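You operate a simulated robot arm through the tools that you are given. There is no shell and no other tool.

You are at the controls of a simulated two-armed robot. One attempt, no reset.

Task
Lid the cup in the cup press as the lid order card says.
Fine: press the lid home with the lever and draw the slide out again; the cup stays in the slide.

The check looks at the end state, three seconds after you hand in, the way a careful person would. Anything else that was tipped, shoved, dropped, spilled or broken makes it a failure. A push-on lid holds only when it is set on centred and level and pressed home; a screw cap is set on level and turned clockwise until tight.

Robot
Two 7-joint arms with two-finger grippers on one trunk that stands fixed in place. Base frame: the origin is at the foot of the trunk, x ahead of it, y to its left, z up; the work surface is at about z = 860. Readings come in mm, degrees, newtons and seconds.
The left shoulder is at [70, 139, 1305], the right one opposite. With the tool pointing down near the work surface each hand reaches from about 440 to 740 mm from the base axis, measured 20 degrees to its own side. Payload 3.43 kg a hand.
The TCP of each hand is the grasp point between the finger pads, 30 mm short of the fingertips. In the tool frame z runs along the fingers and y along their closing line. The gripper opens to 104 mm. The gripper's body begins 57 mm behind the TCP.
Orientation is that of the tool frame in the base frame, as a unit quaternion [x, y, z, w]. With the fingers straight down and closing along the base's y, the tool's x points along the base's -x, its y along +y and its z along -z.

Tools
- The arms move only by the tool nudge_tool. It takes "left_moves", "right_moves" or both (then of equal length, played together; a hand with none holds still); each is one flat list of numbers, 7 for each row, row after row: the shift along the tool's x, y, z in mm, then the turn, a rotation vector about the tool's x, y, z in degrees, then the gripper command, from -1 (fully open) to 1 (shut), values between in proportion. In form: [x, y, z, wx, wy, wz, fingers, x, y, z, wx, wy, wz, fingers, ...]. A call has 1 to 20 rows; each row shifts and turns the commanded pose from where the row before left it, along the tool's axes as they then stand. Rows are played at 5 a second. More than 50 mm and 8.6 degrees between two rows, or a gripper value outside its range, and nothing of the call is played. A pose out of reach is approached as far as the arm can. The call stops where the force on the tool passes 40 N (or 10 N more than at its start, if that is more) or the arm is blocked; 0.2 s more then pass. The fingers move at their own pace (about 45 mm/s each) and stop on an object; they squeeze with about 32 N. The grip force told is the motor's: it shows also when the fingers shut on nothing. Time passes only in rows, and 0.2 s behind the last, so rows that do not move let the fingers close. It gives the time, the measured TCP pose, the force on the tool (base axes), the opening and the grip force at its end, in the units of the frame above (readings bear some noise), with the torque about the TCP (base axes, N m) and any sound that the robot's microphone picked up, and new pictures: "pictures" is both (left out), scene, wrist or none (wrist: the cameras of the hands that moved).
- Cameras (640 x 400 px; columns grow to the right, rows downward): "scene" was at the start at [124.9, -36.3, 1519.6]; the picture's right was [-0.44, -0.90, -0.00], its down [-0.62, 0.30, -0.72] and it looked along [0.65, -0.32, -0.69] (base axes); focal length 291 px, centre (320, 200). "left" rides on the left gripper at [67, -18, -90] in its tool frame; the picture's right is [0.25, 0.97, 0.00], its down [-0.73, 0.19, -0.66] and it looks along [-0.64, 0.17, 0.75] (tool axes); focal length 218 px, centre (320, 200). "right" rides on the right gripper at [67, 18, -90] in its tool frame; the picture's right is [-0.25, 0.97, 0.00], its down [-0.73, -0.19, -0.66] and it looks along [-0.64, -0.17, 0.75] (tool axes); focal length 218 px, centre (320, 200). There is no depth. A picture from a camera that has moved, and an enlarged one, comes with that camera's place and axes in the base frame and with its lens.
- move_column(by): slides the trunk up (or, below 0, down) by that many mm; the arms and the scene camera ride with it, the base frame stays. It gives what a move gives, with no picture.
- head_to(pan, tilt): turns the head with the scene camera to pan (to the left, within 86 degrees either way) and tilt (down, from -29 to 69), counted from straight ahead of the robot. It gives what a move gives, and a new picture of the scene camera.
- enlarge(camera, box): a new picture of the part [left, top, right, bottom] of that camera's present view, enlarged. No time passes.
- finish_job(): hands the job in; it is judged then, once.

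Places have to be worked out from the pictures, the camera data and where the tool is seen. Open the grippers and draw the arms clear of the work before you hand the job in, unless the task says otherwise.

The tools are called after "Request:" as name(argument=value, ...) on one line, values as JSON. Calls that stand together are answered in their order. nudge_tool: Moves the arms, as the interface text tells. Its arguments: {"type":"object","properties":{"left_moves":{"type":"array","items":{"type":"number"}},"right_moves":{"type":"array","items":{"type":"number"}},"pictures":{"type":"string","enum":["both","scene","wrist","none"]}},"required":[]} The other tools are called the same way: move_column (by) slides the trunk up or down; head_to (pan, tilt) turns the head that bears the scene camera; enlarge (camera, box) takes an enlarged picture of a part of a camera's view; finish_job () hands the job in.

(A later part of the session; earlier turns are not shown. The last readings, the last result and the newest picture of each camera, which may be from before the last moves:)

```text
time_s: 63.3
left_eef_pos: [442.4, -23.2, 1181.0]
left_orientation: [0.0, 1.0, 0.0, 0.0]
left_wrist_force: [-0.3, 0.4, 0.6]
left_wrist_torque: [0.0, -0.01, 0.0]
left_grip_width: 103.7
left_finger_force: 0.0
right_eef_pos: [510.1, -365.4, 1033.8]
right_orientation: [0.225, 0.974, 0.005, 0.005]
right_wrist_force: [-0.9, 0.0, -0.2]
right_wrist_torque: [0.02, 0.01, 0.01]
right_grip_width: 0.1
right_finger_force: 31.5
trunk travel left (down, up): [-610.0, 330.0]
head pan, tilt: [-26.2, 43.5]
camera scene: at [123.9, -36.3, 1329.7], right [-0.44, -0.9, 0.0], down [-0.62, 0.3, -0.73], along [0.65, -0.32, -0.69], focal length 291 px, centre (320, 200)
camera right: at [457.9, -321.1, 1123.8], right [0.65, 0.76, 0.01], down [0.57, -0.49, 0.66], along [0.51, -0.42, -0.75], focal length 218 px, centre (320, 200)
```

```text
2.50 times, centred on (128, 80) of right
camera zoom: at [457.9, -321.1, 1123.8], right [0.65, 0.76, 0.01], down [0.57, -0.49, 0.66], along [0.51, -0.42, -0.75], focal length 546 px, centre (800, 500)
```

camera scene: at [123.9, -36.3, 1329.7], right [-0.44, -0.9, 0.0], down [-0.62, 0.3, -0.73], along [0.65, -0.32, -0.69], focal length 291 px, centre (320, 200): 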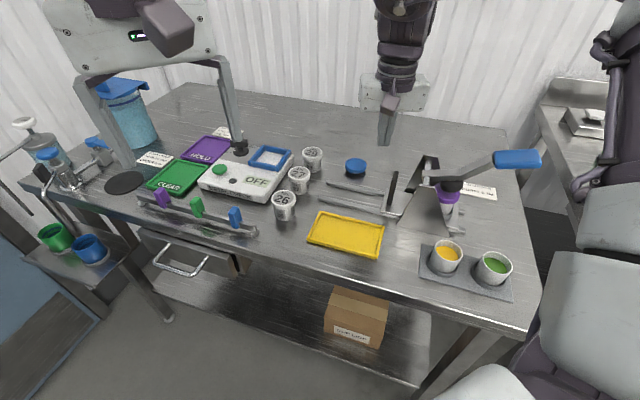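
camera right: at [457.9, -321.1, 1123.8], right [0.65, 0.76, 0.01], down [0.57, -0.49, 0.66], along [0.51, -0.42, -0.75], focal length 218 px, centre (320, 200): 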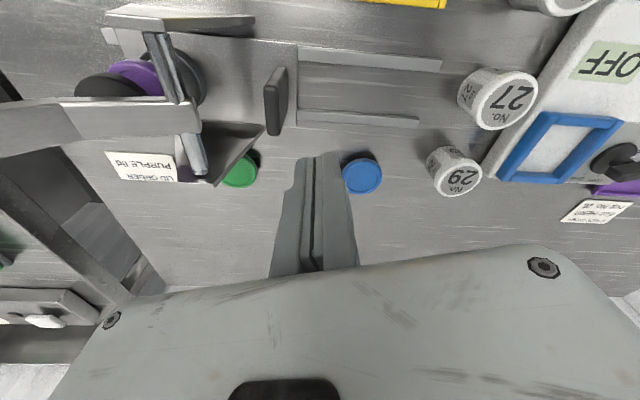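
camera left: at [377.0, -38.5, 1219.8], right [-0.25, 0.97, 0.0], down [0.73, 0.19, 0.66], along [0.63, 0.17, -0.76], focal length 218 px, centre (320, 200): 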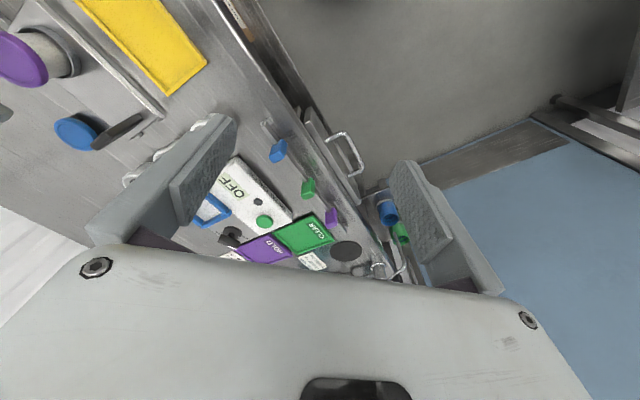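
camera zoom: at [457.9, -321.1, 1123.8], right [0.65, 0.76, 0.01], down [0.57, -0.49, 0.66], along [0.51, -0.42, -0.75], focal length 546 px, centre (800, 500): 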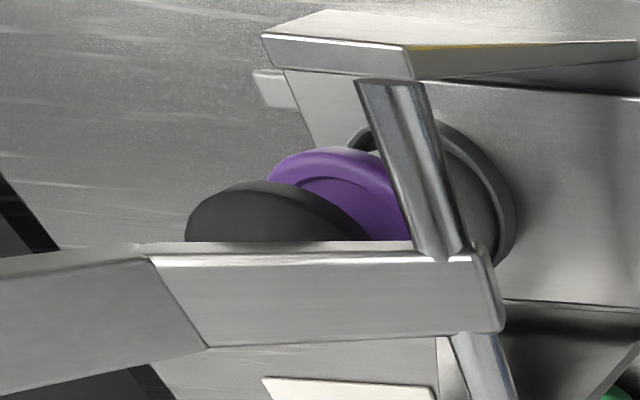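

The handle of the lever runs from about s=101 to 168 mm past the pivot with its top near z≈1040; the press point is about (340,-535). I raise the trunk 100 mm (lifting the hand over the lever) and move the closed fingers above the handle.

Request:
move_column(by=100)

Request:
nudge_tool(right_moves=[13.2, -37.9, 0, 0, 0, 0, 1, 13.2, -37.9, 0, 0, 0, 0, 1, 13.2, -37.9, 0, 0, 0, 0, 1, 13.2, -37.9, 0, 0, 0, 0, 1, 13.1, -38, 0, 0, 0, 0, 1, 13, -38, 0, 0, 0, 0, 1, 0, 0, 0, 0, 0, 0, 1], pictures="both")

Request:
enlarge(camera="scene", box=[380, 130, 540, 230])

Request:
enlarge(camera="right", box=[216, 50, 424, 180])

```text
time_s: 64.6
left_eef_pos: [442.4, -22.8, 1280.4]
left_orientation: [0.001, 1.0, 0.0, 0.0]
left_wrist_force: [1.0, -0.1, -0.4]
left_wrist_torque: [0.0, -0.02, 0.0]
left_grip_width: 103.8
left_finger_force: 0.0
right_eef_pos: [511.8, -365.5, 1132.2]
right_orientation: [0.225, 0.974, 0.004, 0.005]
right_wrist_force: [-0.4, 0.0, 0.8]
right_wrist_torque: [0.02, 0.0, 0.0]
right_grip_width: 0.4
right_finger_force: 32.3
trunk travel left (down, up): [-710.0, 230.0]
head pan, tilt: [-26.2, 43.5]
```

```text
time_s: 66.2
left_eef_pos: [442.7, -22.9, 1280.7]
left_orientation: [-0.001, 1.0, 0.0, 0.0]
left_wrist_force: [0.1, 0.2, 0.1]
left_wrist_torque: [0.02, -0.01, 0.0]
left_grip_width: 103.7
left_finger_force: 0.0
right_eef_pos: [340.6, -535.4, 1129.6]
right_orientation: [0.225, 0.974, 0.004, 0.004]
right_wrist_force: [0.8, -0.5, 0.4]
right_wrist_torque: [0.01, -0.01, -0.02]
right_grip_width: 0.0
right_finger_force: 31.9
trunk travel left (down, up): [-710.0, 230.0]
head pan, tilt: [-26.2, 43.5]
camera scene: at [125.6, -35.7, 1429.5], right [-0.44, -0.9, 0.0], down [-0.62, 0.3, -0.72], along [0.65, -0.32, -0.69], focal length 291 px, centre (320, 200)
camera right: at [288.0, -491.5, 1219.7], right [0.65, 0.76, 0.01], down [0.57, -0.49, 0.66], along [0.51, -0.42, -0.75], focal length 218 px, centre (320, 200)
```

scene: 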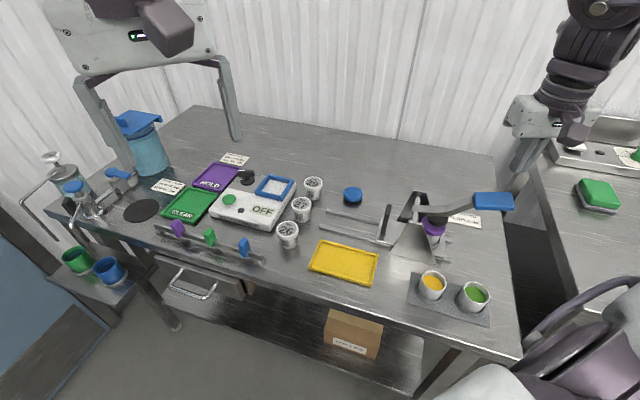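
right: 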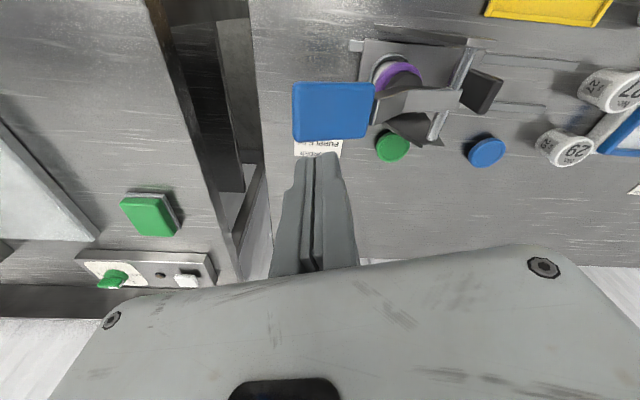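

```text
4.00 times, centred on (460, 180) of scene
camera zoom: at [125.6, -35.7, 1429.5], right [-0.44, -0.9, 0.0], down [-0.62, 0.3, -0.72], along [0.65, -0.32, -0.69], focal length 1164 px, centre (-240, 280)
```

zoom: 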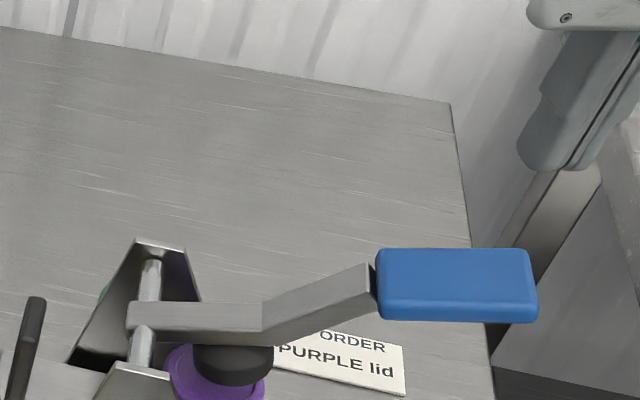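

```text
3.08 times, centred on (320, 115) of right
camera zoom: at [288.0, -491.5, 1219.7], right [0.65, 0.76, 0.01], down [0.57, -0.49, 0.66], along [0.51, -0.42, -0.75], focal length 672 px, centre (320, 462)
```

zoom: 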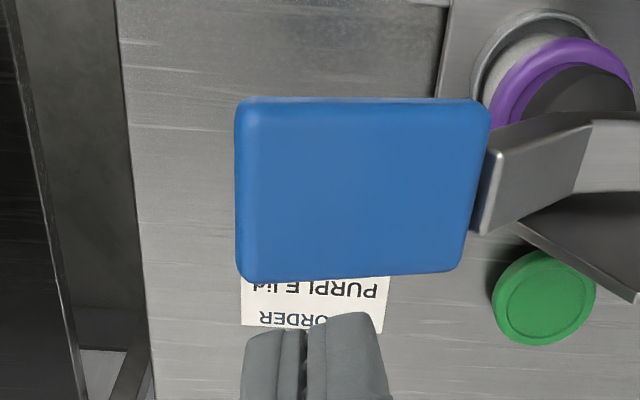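

The fingers hover above the handle, whose centre lies at about tool (4, 12). I shift (+4, +4) mm to press near its middle, and descend 45 mm.

Request:
nudge_tool(right_moves=[4, 4, 10, 0, 0, 0, 1, 0, 0, 12, 0, 0, 0, 1, 0, 0, 12, 0, 0, 0, 1, 0, 0, 11, 0, 0, 0, 1, 0, 0, 0, 0, 0, 0, 1], pictures="both")

Request:
enlarge(camera="scene", box=[380, 130, 540, 230])

Request:
enlarge(camera="right", box=[216, 80, 424, 210])

```text
time_s: 67.4
left_eef_pos: [442.8, -24.3, 1280.3]
left_orientation: [0.0, 1.0, 0.0, -0.001]
left_wrist_force: [-0.1, 0.0, 1.0]
left_wrist_torque: [0.0, 0.03, -0.02]
left_grip_width: 104.0
left_finger_force: 0.0
right_eef_pos: [338.7, -531.3, 1085.6]
right_orientation: [0.224, 0.975, 0.005, 0.005]
right_wrist_force: [0.0, 0.4, 0.8]
right_wrist_torque: [-0.03, -0.01, 0.0]
right_grip_width: 0.0
right_finger_force: 32.2
trunk travel left (down, up): [-710.0, 230.0]
head pan, tilt: [-26.2, 43.5]
camera scene: at [125.0, -36.0, 1429.6], right [-0.44, -0.9, 0.0], down [-0.62, 0.3, -0.72], along [0.65, -0.32, -0.69], focal length 291 px, centre (320, 200)
camera right: at [286.0, -485.7, 1175.1], right [0.65, 0.76, 0.01], down [0.57, -0.49, 0.66], along [0.51, -0.42, -0.75], focal length 218 px, centre (320, 200)
```

scene: 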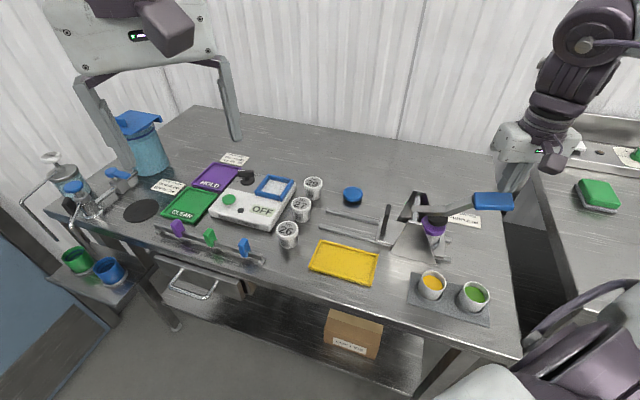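
right: 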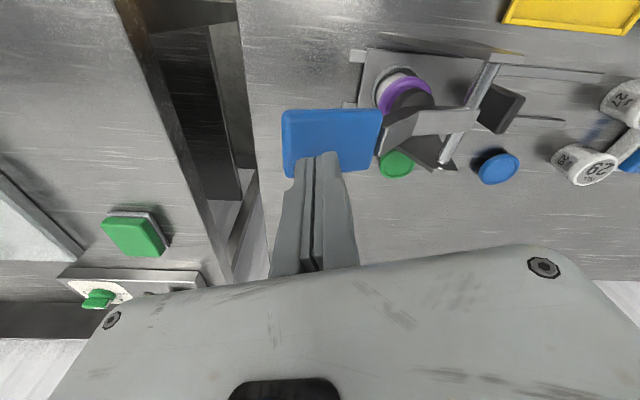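

```text
4.00 times, centred on (460, 180) of scene
camera zoom: at [125.0, -36.0, 1429.6], right [-0.44, -0.9, 0.0], down [-0.62, 0.3, -0.72], along [0.65, -0.32, -0.69], focal length 1164 px, centre (-240, 280)
```

zoom: 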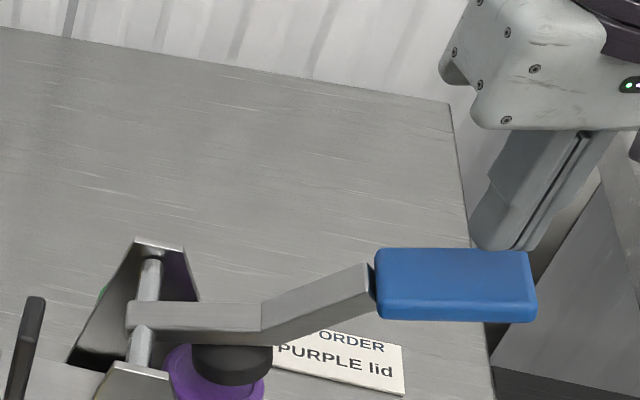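

```text
3.08 times, centred on (320, 145) of right
camera zoom: at [286.0, -485.7, 1175.1], right [0.65, 0.76, 0.01], down [0.57, -0.49, 0.66], along [0.51, -0.42, -0.75], focal length 672 px, centre (320, 369)
```

zoom: 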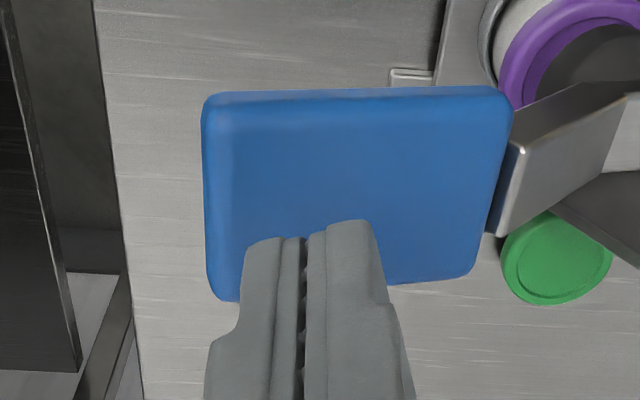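

The fingertips will land in the middle of the blue handle. I lower in 3 mm rows for 24 mm and watch the force.

Request:
nudge_tool(right_moves=[0, 0, 3, 0, 0, 0, 1, 0, 0, 3, 0, 0, 0, 1, 0, 0, 3, 0, 0, 0, 1, 0, 0, 3, 0, 0, 0, 1, 0, 0, 3, 0, 0, 0, 1, 0, 0, 3, 0, 0, 0, 1, 0, 0, 3, 0, 0, 0, 1, 0, 0, 3, 0, 0, 0, 1], pictures="both")

Request:
enlarge(camera="scene", box=[380, 130, 540, 230])

```text
time_s: 69.2
left_eef_pos: [441.5, -23.3, 1281.7]
left_orientation: [0.0, 1.0, 0.001, 0.0]
left_wrist_force: [0.6, 0.0, -0.1]
left_wrist_torque: [0.0, -0.02, 0.0]
left_grip_width: 104.0
left_finger_force: 0.0
right_eef_pos: [340.4, -530.3, 1061.0]
right_orientation: [0.224, 0.975, 0.005, 0.004]
right_wrist_force: [-0.2, -0.5, 0.9]
right_wrist_torque: [-0.01, -0.03, 0.01]
right_grip_width: 0.1
right_finger_force: 32.1
trunk travel left (down, up): [-710.0, 230.0]
head pan, tilt: [-26.2, 43.5]
camera scene: at [124.8, -36.3, 1429.6], right [-0.44, -0.9, 0.0], down [-0.62, 0.3, -0.72], along [0.65, -0.32, -0.69], focal length 291 px, centre (320, 200)
camera right: at [286.8, -485.3, 1151.3], right [0.65, 0.76, 0.01], down [0.57, -0.49, 0.66], along [0.51, -0.42, -0.75], focal length 218 px, centre (320, 200)
```

scene: 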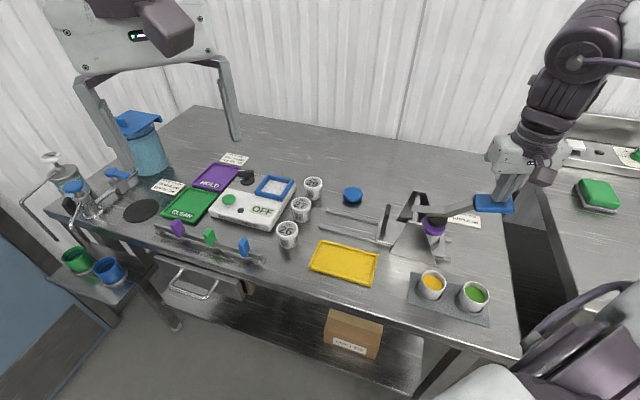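
right: 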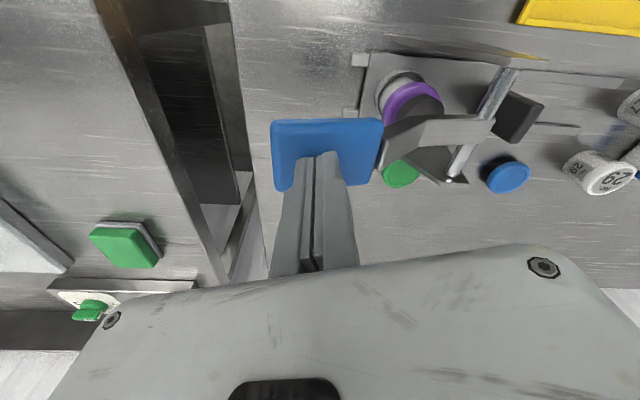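

```text
4.00 times, centred on (460, 180) of scene
camera zoom: at [124.8, -36.3, 1429.6], right [-0.44, -0.9, 0.0], down [-0.62, 0.3, -0.72], along [0.65, -0.32, -0.69], focal length 1164 px, centre (-240, 280)
```

zoom: 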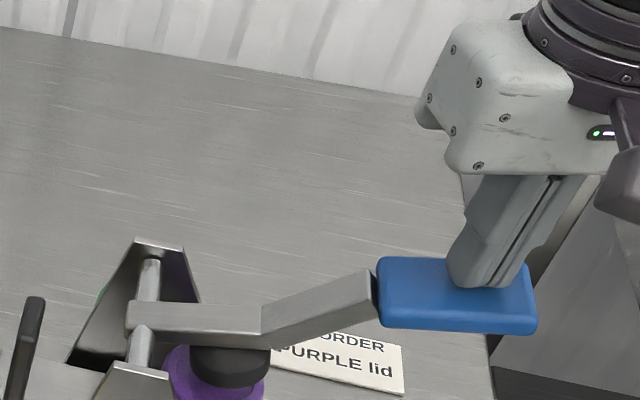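

The fingers touch the handle and it has begun to swing down with little force. I keep pressing: 30 mm in 3 mm rows.

Request:
nudge_tool(right_moves=[0, 0, 3, 0, 0, 0, 1, 0, 0, 3, 0, 0, 0, 1, 0, 0, 3, 0, 0, 0, 1, 0, 0, 3, 0, 0, 0, 1, 0, 0, 3, 0, 0, 0, 1, 0, 0, 3, 0, 0, 0, 1, 0, 0, 3, 0, 0, 0, 1, 0, 0, 3, 0, 0, 0, 1, 0, 0, 3, 0, 0, 0, 1, 0, 0, 3, 0, 0, 0, 1], pictures="both")

Request:
enlarge(camera="scene", box=[380, 130, 540, 230])

```text
time_s: 71.4
left_eef_pos: [442.1, -22.9, 1280.5]
left_orientation: [0.0, 1.0, 0.001, 0.001]
left_wrist_force: [-0.2, 0.4, 0.2]
left_wrist_torque: [0.05, 0.0, 0.0]
left_grip_width: 103.8
left_finger_force: 0.0
right_eef_pos: [339.8, -529.8, 1029.9]
right_orientation: [0.223, 0.975, 0.004, 0.004]
right_wrist_force: [0.2, 0.3, 2.0]
right_wrist_torque: [0.0, 0.06, -0.02]
right_grip_width: 0.1
right_finger_force: 31.9
trunk travel left (down, up): [-710.0, 230.0]
head pan, tilt: [-26.2, 43.5]
camera scene: at [124.7, -36.3, 1429.6], right [-0.44, -0.9, 0.0], down [-0.62, 0.3, -0.72], along [0.65, -0.32, -0.69], focal length 291 px, centre (320, 200)
camera right: at [287.0, -485.0, 1121.3], right [0.65, 0.76, 0.01], down [0.57, -0.49, 0.66], along [0.51, -0.42, -0.75], focal length 218 px, centre (320, 200)
```

scene: 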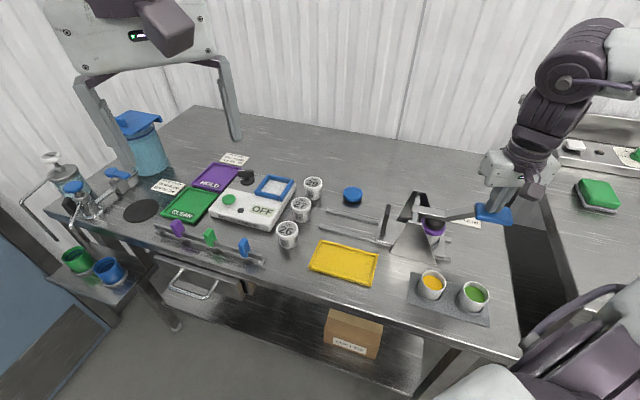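
right: 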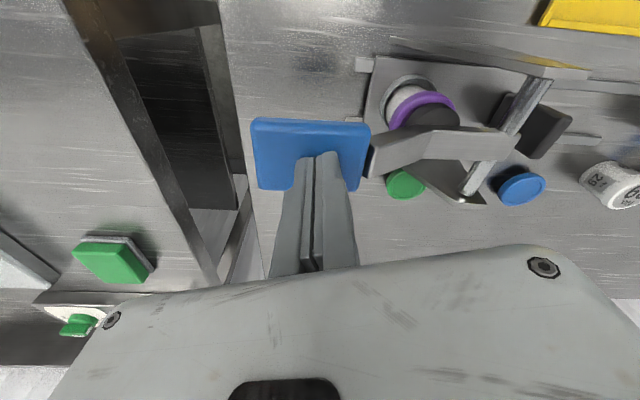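

```text
4.00 times, centred on (460, 180) of scene
camera zoom: at [124.7, -36.3, 1429.6], right [-0.44, -0.9, 0.0], down [-0.62, 0.3, -0.72], along [0.65, -0.32, -0.69], focal length 1164 px, centre (-240, 280)
```

zoom: 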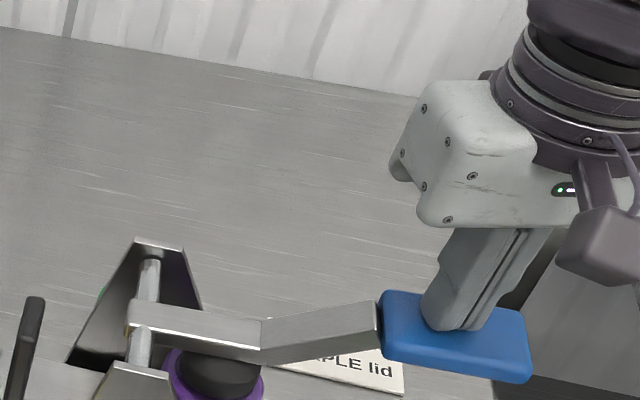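

The lever is swinging down over the lid with 2 N. I continue another 20 mm in 2.5 mm rows, watching for the contact force.

Request:
nudge_tool(right_moves=[0, 0, 2.5, 0, 0, 0, 1, 0, 0, 2.5, 0, 0, 0, 1, 0, 0, 2.5, 0, 0, 0, 1, 0, 0, 2.5, 0, 0, 0, 1, 0, 0, 2.5, 0, 0, 0, 1, 0, 0, 2.5, 0, 0, 0, 1, 0, 0, 2.5, 0, 0, 0, 1, 0, 0, 2.5, 0, 0, 0, 1], pictures="both")

Request:
enlarge(camera="scene", box=[380, 160, 540, 260])

Request:
enlarge(camera="right", box=[320, 40, 576, 200])

```text
time_s: 73.0
left_eef_pos: [438.4, -21.3, 1282.8]
left_orientation: [0.0, 1.0, -0.001, 0.0]
left_wrist_force: [-0.1, 0.3, -0.4]
left_wrist_torque: [0.0, 0.0, 0.04]
left_grip_width: 104.0
left_finger_force: 0.0
right_eef_pos: [338.6, -529.3, 1020.3]
right_orientation: [0.225, 0.974, -0.001, 0.01]
right_wrist_force: [-8.3, -0.6, 22.5]
right_wrist_torque: [0.15, 0.32, 0.18]
right_grip_width: 6.1
right_finger_force: 34.8
trunk travel left (down, up): [-710.0, 230.0]
head pan, tilt: [-26.2, 43.5]
heard: snap
stopped in row 7 (right hand): the force on the tool passed its limit at 43 N (the readings are from after the stop); the commanded pose is now the measured one
camera scene: at [121.2, -33.1, 1430.0], right [-0.44, -0.9, 0.0], down [-0.62, 0.3, -0.73], along [0.65, -0.32, -0.69], focal length 291 px, centre (320, 200)
camera right: at [286.1, -483.8, 1110.5], right [0.65, 0.76, 0.01], down [0.56, -0.49, 0.67], along [0.51, -0.43, -0.74], focal length 218 px, centre (320, 200)
```

scene: 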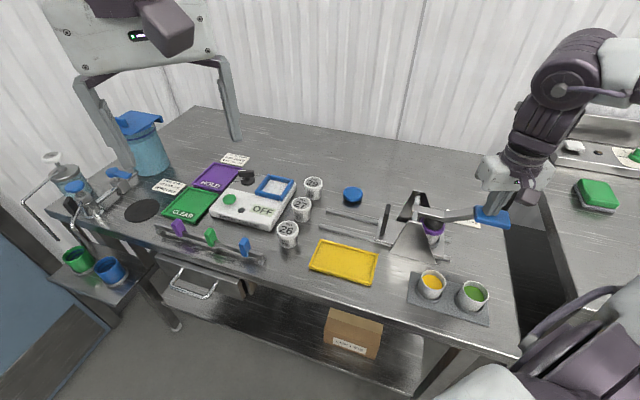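
right: 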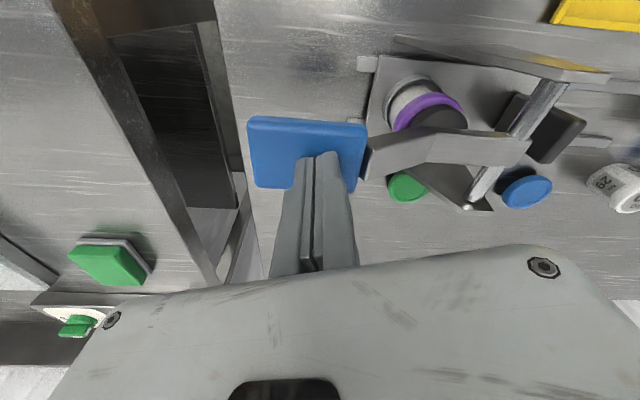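

```text
4.00 times, centred on (460, 210) of scene
camera zoom: at [121.2, -33.1, 1430.0], right [-0.44, -0.9, 0.0], down [-0.62, 0.3, -0.73], along [0.65, -0.32, -0.69], focal length 1164 px, centre (-240, 160)
```

zoom: 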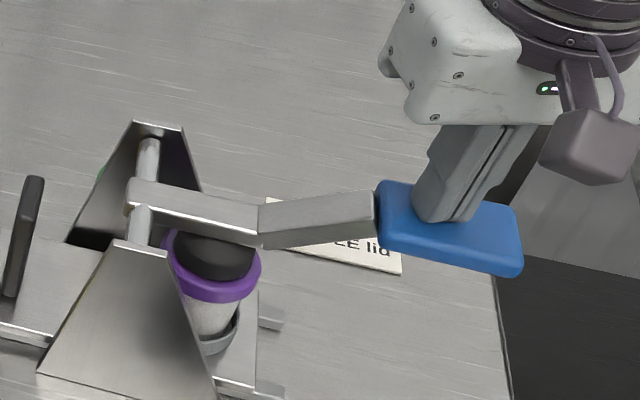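

```text
2.50 times, centred on (448, 120) of right
camera zoom: at [286.1, -483.8, 1110.5], right [0.65, 0.76, 0.01], down [0.56, -0.49, 0.67], along [0.51, -0.43, -0.74], focal length 546 px, centre (0, 400)
```

zoom: 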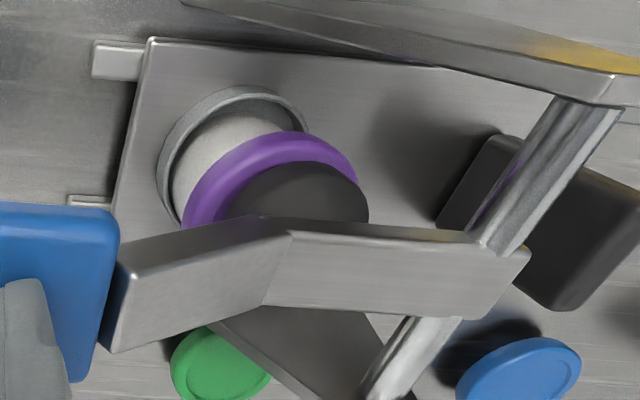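

A snap was heard as the force passed 43 N: the lid is pressed home. I now raise the hand slowly by 40 mm and see whether the lever comes up on its own.

Request:
nudge_tool(right_moves=[0, 0, -3, 0, 0, 0, 1, 0, 0, -4, 0, 0, 0, 1, 0, 0, -5, 0, 0, 0, 1, 0, 0, -6, 0, 0, 0, 1, 0, 0, -7, 0, 0, 0, 1, 0, 0, -8, 0, 0, 0, 1, 0, 0, -7, 0, 0, 0, 1, 0, 0, 0, 0, 0, 0, 1], pictures="both")

Request:
enlarge(camera="scene", box=[380, 160, 540, 260])

Request:
enlarge(camera="right", box=[320, 40, 576, 200])

```text
time_s: 74.8
left_eef_pos: [442.6, -24.7, 1280.2]
left_orientation: [0.001, 1.0, 0.0, 0.0]
left_wrist_force: [0.6, -0.2, 0.2]
left_wrist_torque: [-0.01, -0.01, -0.03]
left_grip_width: 103.9
left_finger_force: 0.0
right_eef_pos: [342.3, -530.6, 1058.5]
right_orientation: [0.225, 0.974, 0.002, 0.009]
right_wrist_force: [0.9, 0.9, 0.6]
right_wrist_torque: [0.02, 0.07, -0.04]
right_grip_width: 0.0
right_finger_force: 34.8
trunk travel left (down, up): [-710.0, 230.0]
head pan, tilt: [-26.2, 43.5]
camera scene: at [124.9, -36.3, 1429.6], right [-0.44, -0.9, 0.0], down [-0.62, 0.3, -0.72], along [0.65, -0.32, -0.69], focal length 291 px, centre (320, 200)
camera right: at [288.4, -486.1, 1147.5], right [0.65, 0.76, 0.01], down [0.56, -0.49, 0.67], along [0.51, -0.43, -0.75], focal length 218 px, centre (320, 200)
```

scene: 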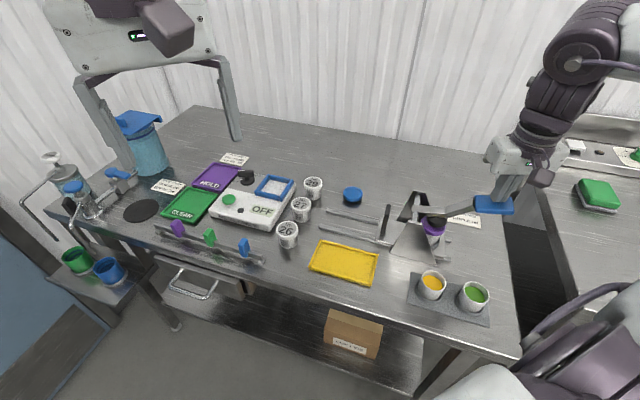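
right: 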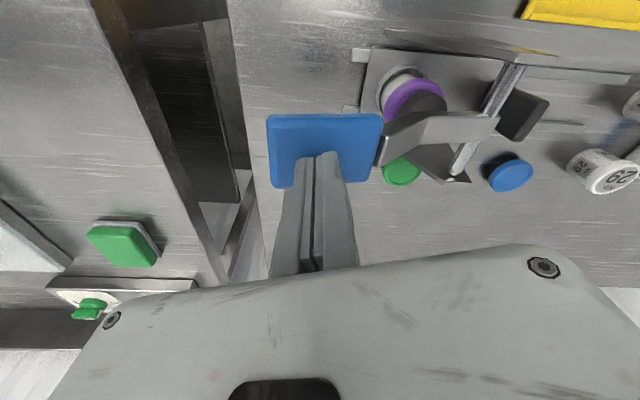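

```text
4.00 times, centred on (460, 210) of scene
camera zoom: at [124.9, -36.3, 1429.6], right [-0.44, -0.9, 0.0], down [-0.62, 0.3, -0.72], along [0.65, -0.32, -0.69], focal length 1164 px, centre (-240, 160)
```

zoom: 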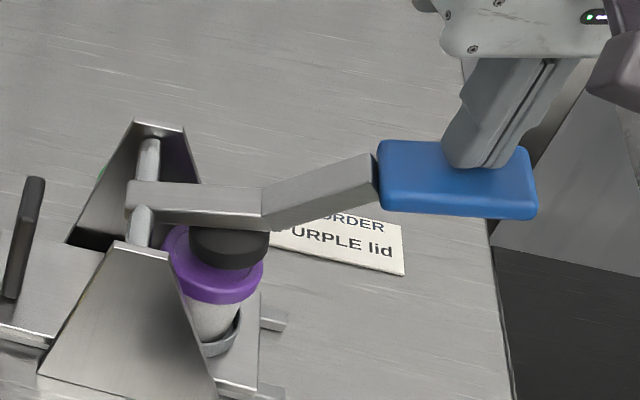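

```text
2.50 times, centred on (448, 120) of right
camera zoom: at [288.4, -486.1, 1147.5], right [0.65, 0.76, 0.01], down [0.56, -0.49, 0.67], along [0.51, -0.43, -0.75], focal length 546 px, centre (0, 400)
```

zoom: 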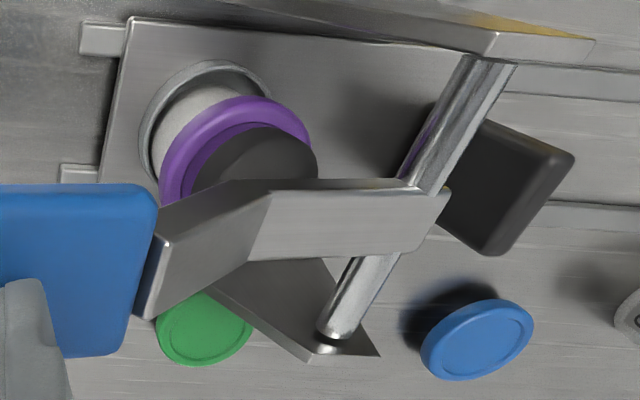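

The lever springs back up with the hand. I raise the hand a further 75 mm to clear the handle and inspect the lid.

Request:
nudge_tool(right_moves=[0, 0, -8, 0, 0, 0, 1, 0, 0, -10, 0, 0, 0, 1, 0, 0, -15, 0, 0, 0, 1, 0, 0, -20, 0, 0, 0, 1, 0, 0, -22, 0, 0, 0, 1, 0, 0, 0, 0, 0, 0, 1], pictures="both")

Request:
enlarge(camera="scene", box=[400, 170, 500, 260])

Request:
enlarge(camera="right", box=[320, 20, 480, 120])

```text
time_s: 76.2
left_eef_pos: [442.0, -24.6, 1280.9]
left_orientation: [0.0, 1.0, 0.0, 0.0]
left_wrist_force: [0.0, 0.4, 0.5]
left_wrist_torque: [-0.02, -0.03, 0.01]
left_grip_width: 104.0
left_finger_force: 0.1
right_eef_pos: [341.8, -531.5, 1130.9]
right_orientation: [0.225, 0.974, 0.002, 0.009]
right_wrist_force: [0.6, 0.0, -0.2]
right_wrist_torque: [-0.01, -0.02, 0.03]
right_grip_width: 0.1
right_finger_force: 34.6
trunk travel left (down, up): [-710.0, 230.0]
head pan, tilt: [-26.2, 43.5]
camera scene: at [125.0, -36.7, 1429.5], right [-0.44, -0.9, 0.0], down [-0.62, 0.3, -0.72], along [0.65, -0.32, -0.69], focal length 291 px, centre (320, 200)
camera right: at [287.6, -486.0, 1221.9], right [0.65, 0.76, 0.01], down [0.56, -0.49, 0.67], along [0.51, -0.43, -0.75], focal length 218 px, centre (320, 200)
```

scene: 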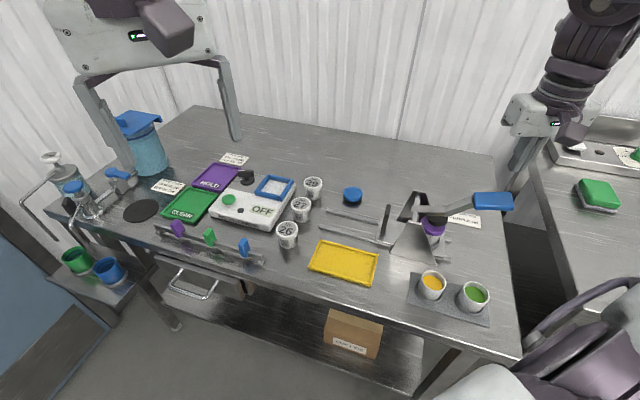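
right: 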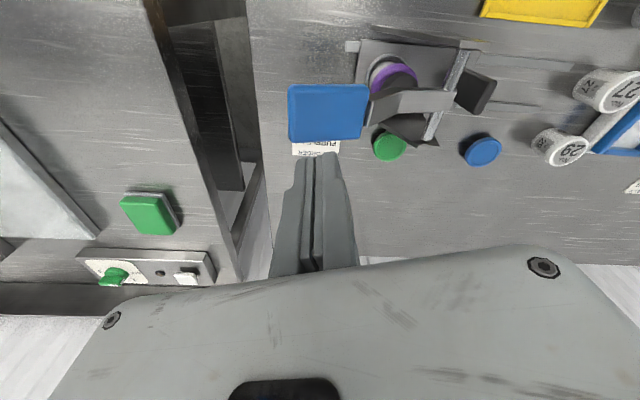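

```text
4.44 times, centred on (450, 215) of scene
camera zoom: at [125.0, -36.7, 1429.5], right [-0.44, -0.9, 0.0], down [-0.62, 0.3, -0.72], along [0.65, -0.32, -0.69], focal length 1293 px, centre (-258, 133)
```

zoom: 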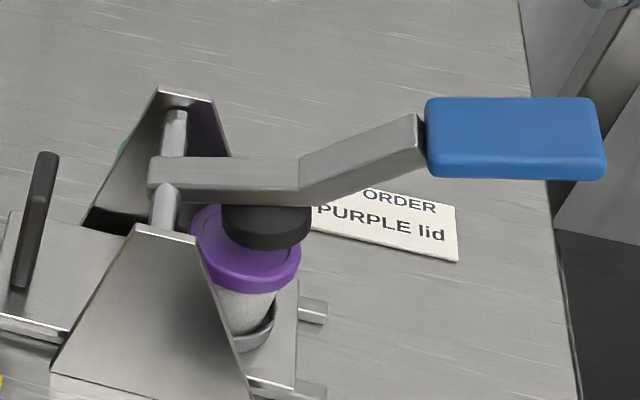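

```text
4.00 times, centred on (400, 70) of right
camera zoom: at [287.6, -486.0, 1221.9], right [0.65, 0.76, 0.01], down [0.56, -0.49, 0.67], along [0.51, -0.43, -0.75], focal length 873 px, centre (0, 720)
```

zoom: 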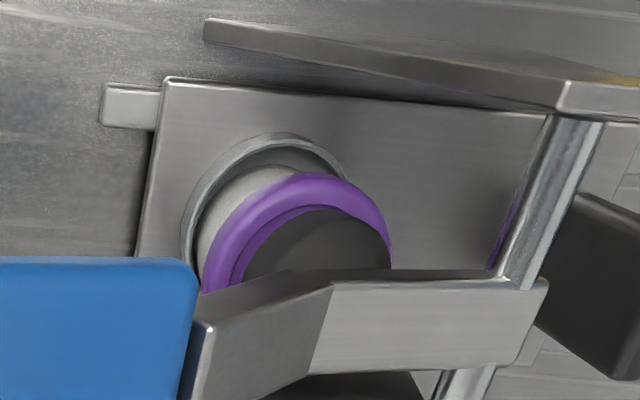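

The lever is fully up and the lid sits squarely on the cup. Now to draw the slide out I move back above the inner side of the handle plate (about (472,-408)), then lower the trunk by 100 mm again.

Request:
nudge_tool(right_moves=[-12.6, 33.6, 0, 0, 0, 0, 1, -12.6, 33.6, 0, 0, 0, 0, 1, -12.6, 33.6, 0, 0, 0, 0, 1, -12.5, 33.6, 0, 0, 0, 0, 1, -12.5, 33.5, 0, 0, 0, 0, 1, 0, 0, 0, 0, 0, 0, 1], pictures="scene")

Request:
move_column(by=-100)

Request:
nudge_tool(right_moves=[0, 0, 0, 0, -7.5, 0, 1, 0, 0, 0, 0, -7.5, 0, 1, 0, 0, 0, 0, 0, 0, 1], pictures="both")

Request:
enlarge(camera="right", box=[216, 50, 424, 180])

Request:
enlarge(camera="scene", box=[340, 120, 480, 220])

```text
time_s: 77.5
left_eef_pos: [441.2, -24.4, 1280.7]
left_orientation: [0.0, 1.0, 0.0, 0.0]
left_wrist_force: [-0.1, -0.5, -1.3]
left_wrist_torque: [0.0, -0.04, -0.01]
left_grip_width: 103.8
left_finger_force: 0.1
right_eef_pos: [470.3, -408.9, 1133.5]
right_orientation: [0.224, 0.975, 0.003, 0.009]
right_wrist_force: [0.5, -0.2, 1.1]
right_wrist_torque: [0.01, 0.0, -0.02]
right_grip_width: 0.0
right_finger_force: 34.9
trunk travel left (down, up): [-710.0, 230.0]
head pan, tilt: [-26.2, 43.5]
camera scene: at [124.0, -37.1, 1429.6], right [-0.44, -0.9, 0.0], down [-0.62, 0.31, -0.72], along [0.65, -0.32, -0.69], focal length 291 px, centre (320, 200)
```

scene: 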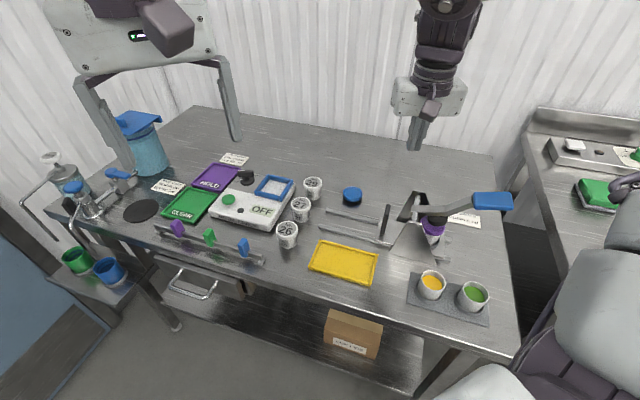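

```text
time_s: 78.9
left_eef_pos: [444.0, -23.6, 1180.3]
left_orientation: [0.0, 1.0, 0.0, 0.0]
left_wrist_force: [-0.8, 0.0, 0.4]
left_wrist_torque: [-0.01, 0.02, -0.01]
left_grip_width: 104.0
left_finger_force: 0.0
right_eef_pos: [469.8, -407.7, 1033.8]
right_orientation: [0.225, 0.974, 0.002, 0.009]
right_wrist_force: [0.2, 0.1, 0.7]
right_wrist_torque: [-0.04, -0.01, -0.03]
right_grip_width: 0.0
right_finger_force: 34.5
trunk travel left (down, up): [-610.0, 330.0]
head pan, tilt: [-26.2, 43.5]
```

```text
time_s: 79.7
left_eef_pos: [442.9, -24.2, 1180.7]
left_orientation: [-0.001, 1.0, 0.0, -0.001]
left_wrist_force: [-1.0, -0.7, 0.5]
left_wrist_torque: [0.01, -0.02, -0.01]
left_grip_width: 104.0
left_finger_force: 0.1
right_eef_pos: [472.4, -408.5, 1033.1]
right_orientation: [0.224, 0.965, -0.028, 0.135]
right_wrist_force: [0.4, 0.0, 0.1]
right_wrist_torque: [0.0, -0.01, 0.01]
right_grip_width: 0.3
right_finger_force: 34.4
trunk travel left (down, up): [-610.0, 330.0]
head pan, tilt: [-26.2, 43.5]
camera scene: at [125.8, -36.1, 1329.5], right [-0.44, -0.9, 0.0], down [-0.62, 0.3, -0.72], along [0.65, -0.32, -0.69], focal length 291 px, centre (320, 200)
camera right: at [399.8, -353.2, 1102.9], right [0.64, 0.76, 0.08], down [0.38, -0.41, 0.83], along [0.66, -0.5, -0.55], focal length 218 px, centre (320, 200)
```

scene: 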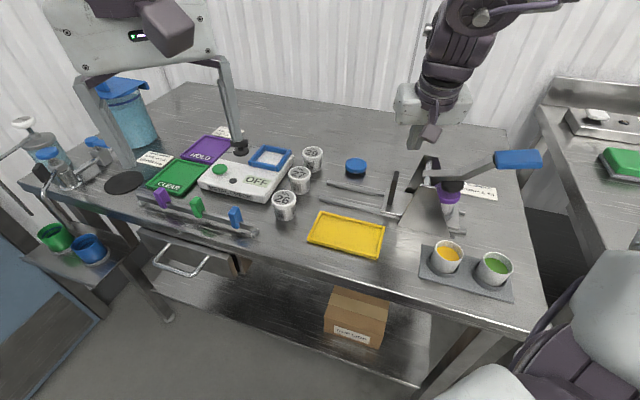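
right: 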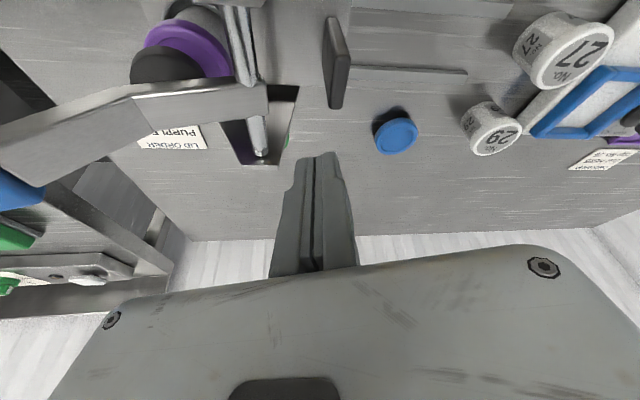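

```text
3.08 times, centred on (320, 115) of right
camera zoom: at [399.8, -353.2, 1102.9], right [0.64, 0.76, 0.08], down [0.38, -0.41, 0.83], along [0.66, -0.5, -0.55], focal length 672 px, centre (320, 462)
```

zoom: 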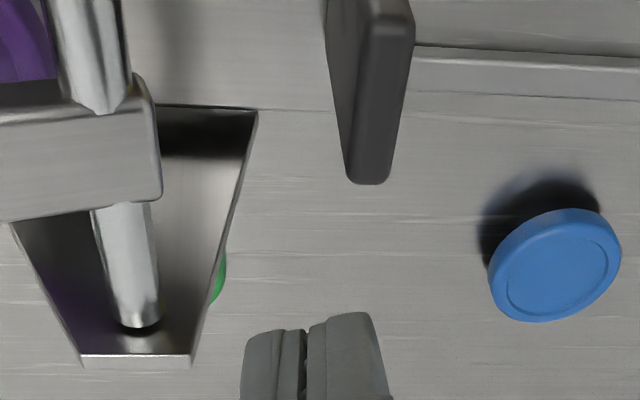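

```text
4.00 times, centred on (410, 170) of scene
camera zoom: at [125.8, -36.1, 1329.5], right [-0.44, -0.9, 0.0], down [-0.62, 0.3, -0.72], along [0.65, -0.32, -0.69], focal length 1164 px, centre (-40, 320)
```

zoom: 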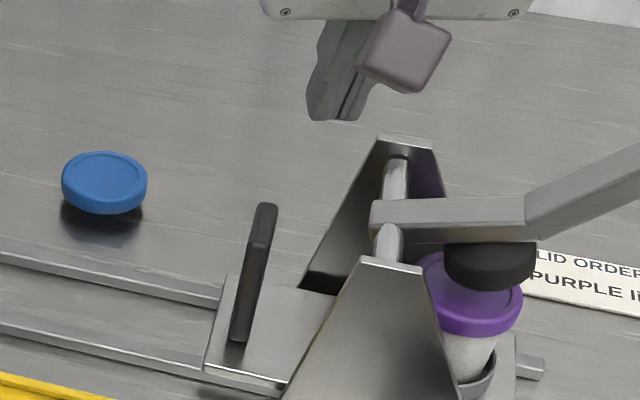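

The plate now stands at about (486,-392), with ~44 mm of space between it and the lever's end. I shift 5.5 mm toward the press to centre the closed fingers in that gap, then descend 48 mm and check.

Request:
nudge_tool(right_moves=[1.6, -5.2, -0.4, 0, 0, 0, 1, 4.2, 0, 15.5, 0, 0, 0, 1, 4.2, 0, 15.5, 0, 0, 0, 1, 4.2, 0, 15.5, 0, 0, 0, 1, 0, 0, 0, 0, 0, 0, 1], pictures="both")

Request:
enlarge(camera="right", box=[200, 60, 456, 220])

Request:
enlarge(camera="scene", box=[340, 120, 480, 220])

```text
time_s: 80.9
left_eef_pos: [443.0, -23.4, 1180.8]
left_orientation: [0.0, 1.0, 0.0, 0.0]
left_wrist_force: [-0.6, -0.3, 0.4]
left_wrist_torque: [0.01, 0.03, 0.0]
left_grip_width: 104.1
left_finger_force: 0.1
right_eef_pos: [467.5, -412.0, 985.8]
right_orientation: [0.223, 0.965, -0.028, 0.136]
right_wrist_force: [-0.1, 0.2, -0.1]
right_wrist_torque: [0.0, 0.0, -0.01]
right_grip_width: 0.0
right_finger_force: 34.8
trunk travel left (down, up): [-610.0, 330.0]
head pan, tilt: [-26.2, 43.5]
camera scene: at [124.9, -36.1, 1329.6], right [-0.44, -0.9, 0.0], down [-0.62, 0.3, -0.72], along [0.65, -0.32, -0.69], focal length 291 px, centre (320, 200)
camera right: at [396.3, -357.3, 1054.7], right [0.64, 0.76, 0.08], down [0.38, -0.41, 0.83], along [0.66, -0.5, -0.55], focal length 218 px, centre (320, 200)
```

scene: 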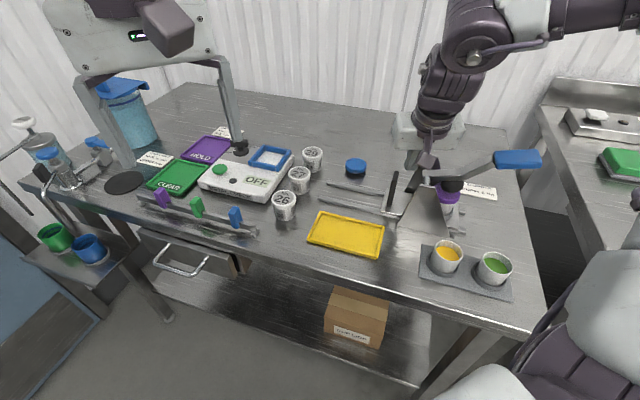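
right: 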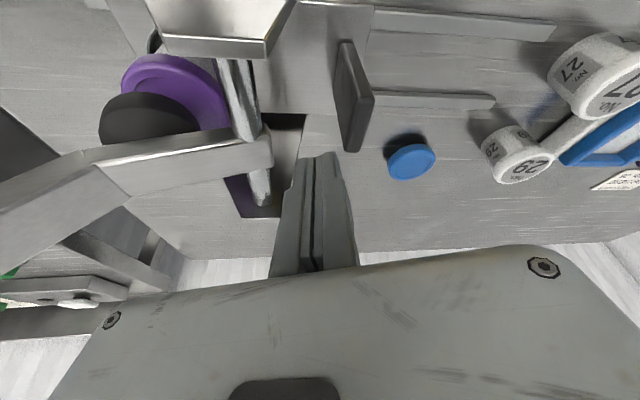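

```text
2.50 times, centred on (328, 140) of right
camera zoom: at [396.3, -357.3, 1054.7], right [0.64, 0.76, 0.08], down [0.38, -0.41, 0.83], along [0.66, -0.5, -0.55], focal length 546 px, centre (300, 350)
```

zoom: 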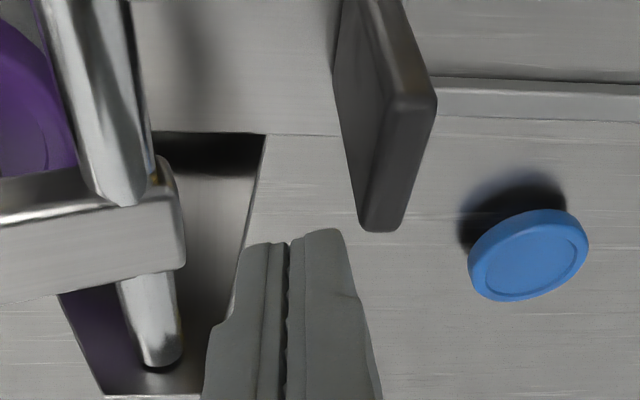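

```text
4.00 times, centred on (410, 170) of scene
camera zoom: at [124.9, -36.1, 1329.6], right [-0.44, -0.9, 0.0], down [-0.62, 0.3, -0.72], along [0.65, -0.32, -0.69], focal length 1164 px, centre (-40, 320)
```

zoom: 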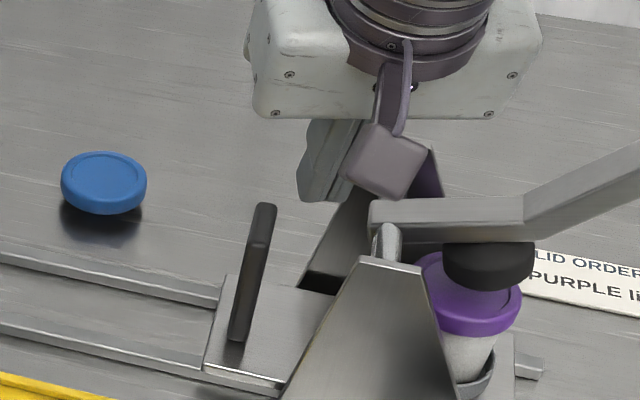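

The closed fingers are between the plate (27 mm away, centre to centre) and the lever's end (12 mm clear). I descend the remaining 36 mm.

Request:
nudge_tool(right_moves=[3.1, 0, 11.6, 0, 0, 0, 1, 3.1, 0, 11.6, 0, 0, 0, 1, 3.1, 0, 11.6, 0, 0, 0, 1, 0, 0, 0, 0, 0, 0, 1], pictures="both")

Request:
enlarge(camera="right", box=[200, 60, 456, 220])

Request:
enlarge(camera="scene", box=[340, 120, 480, 220])

```text
time_s: 81.9
left_eef_pos: [440.8, -23.1, 1179.6]
left_orientation: [0.0, 1.0, 0.0, -0.001]
left_wrist_force: [0.5, -0.3, 0.0]
left_wrist_torque: [-0.01, 0.04, 0.0]
left_grip_width: 104.1
left_finger_force: 0.2
right_eef_pos: [469.0, -412.7, 949.2]
right_orientation: [0.223, 0.965, -0.028, 0.137]
right_wrist_force: [-0.1, -0.2, -0.2]
right_wrist_torque: [-0.02, 0.01, 0.0]
right_grip_width: 0.0
right_finger_force: 34.3
trunk travel left (down, up): [-610.0, 330.0]
head pan, tilt: [-26.2, 43.5]
camera scene: at [124.8, -36.2, 1329.6], right [-0.44, -0.9, 0.0], down [-0.62, 0.3, -0.72], along [0.65, -0.32, -0.69], focal length 291 px, centre (320, 200)
camera right: at [396.6, -357.5, 1018.6], right [0.64, 0.76, 0.08], down [0.38, -0.4, 0.83], along [0.66, -0.5, -0.55], focal length 218 px, centre (320, 200)
```

scene: 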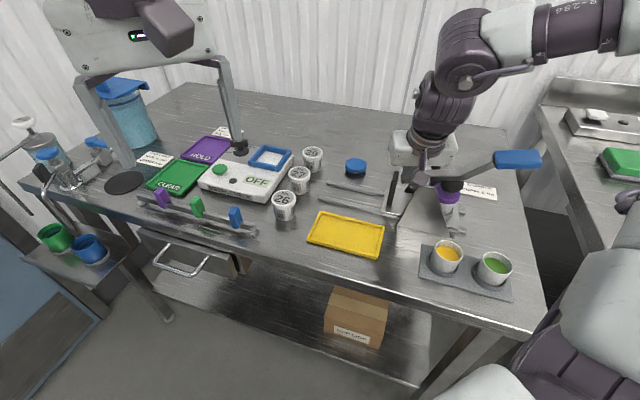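
right: 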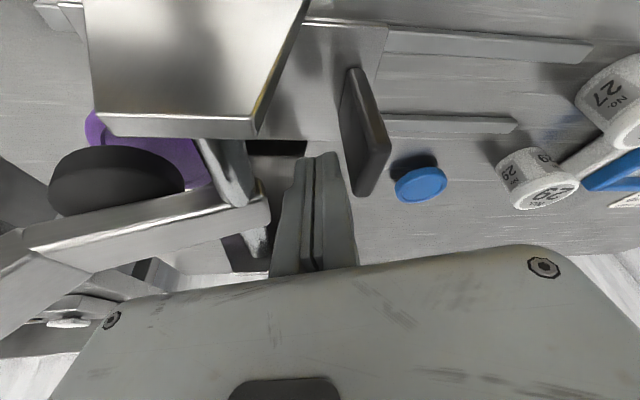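

```text
2.50 times, centred on (328, 140) of right
camera zoom: at [396.6, -357.5, 1018.6], right [0.64, 0.76, 0.08], down [0.38, -0.4, 0.83], along [0.66, -0.5, -0.55], focal length 546 px, centre (300, 350)
```

zoom: 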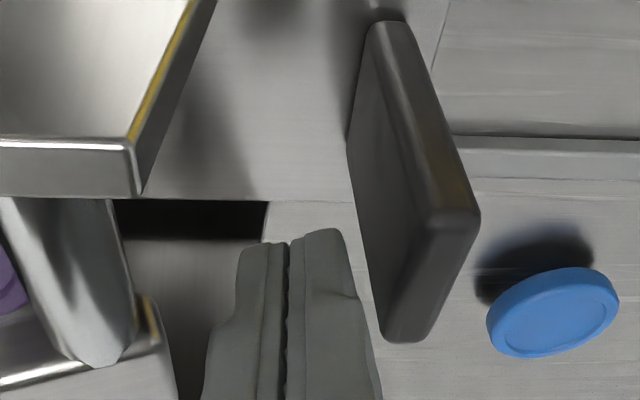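

```text
4.00 times, centred on (410, 170) of scene
camera zoom: at [124.8, -36.2, 1329.6], right [-0.44, -0.9, 0.0], down [-0.62, 0.3, -0.72], along [0.65, -0.32, -0.69], focal length 1164 px, centre (-40, 320)
```

zoom: 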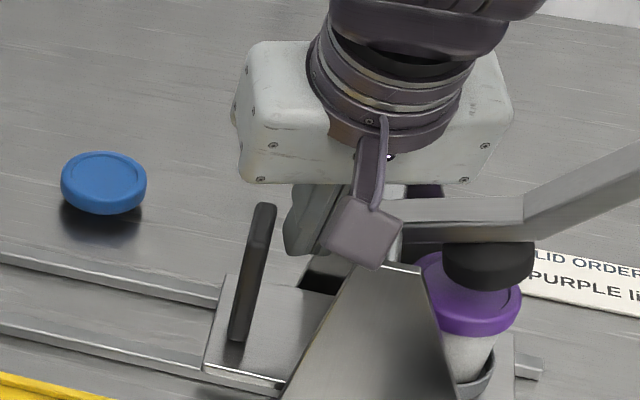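

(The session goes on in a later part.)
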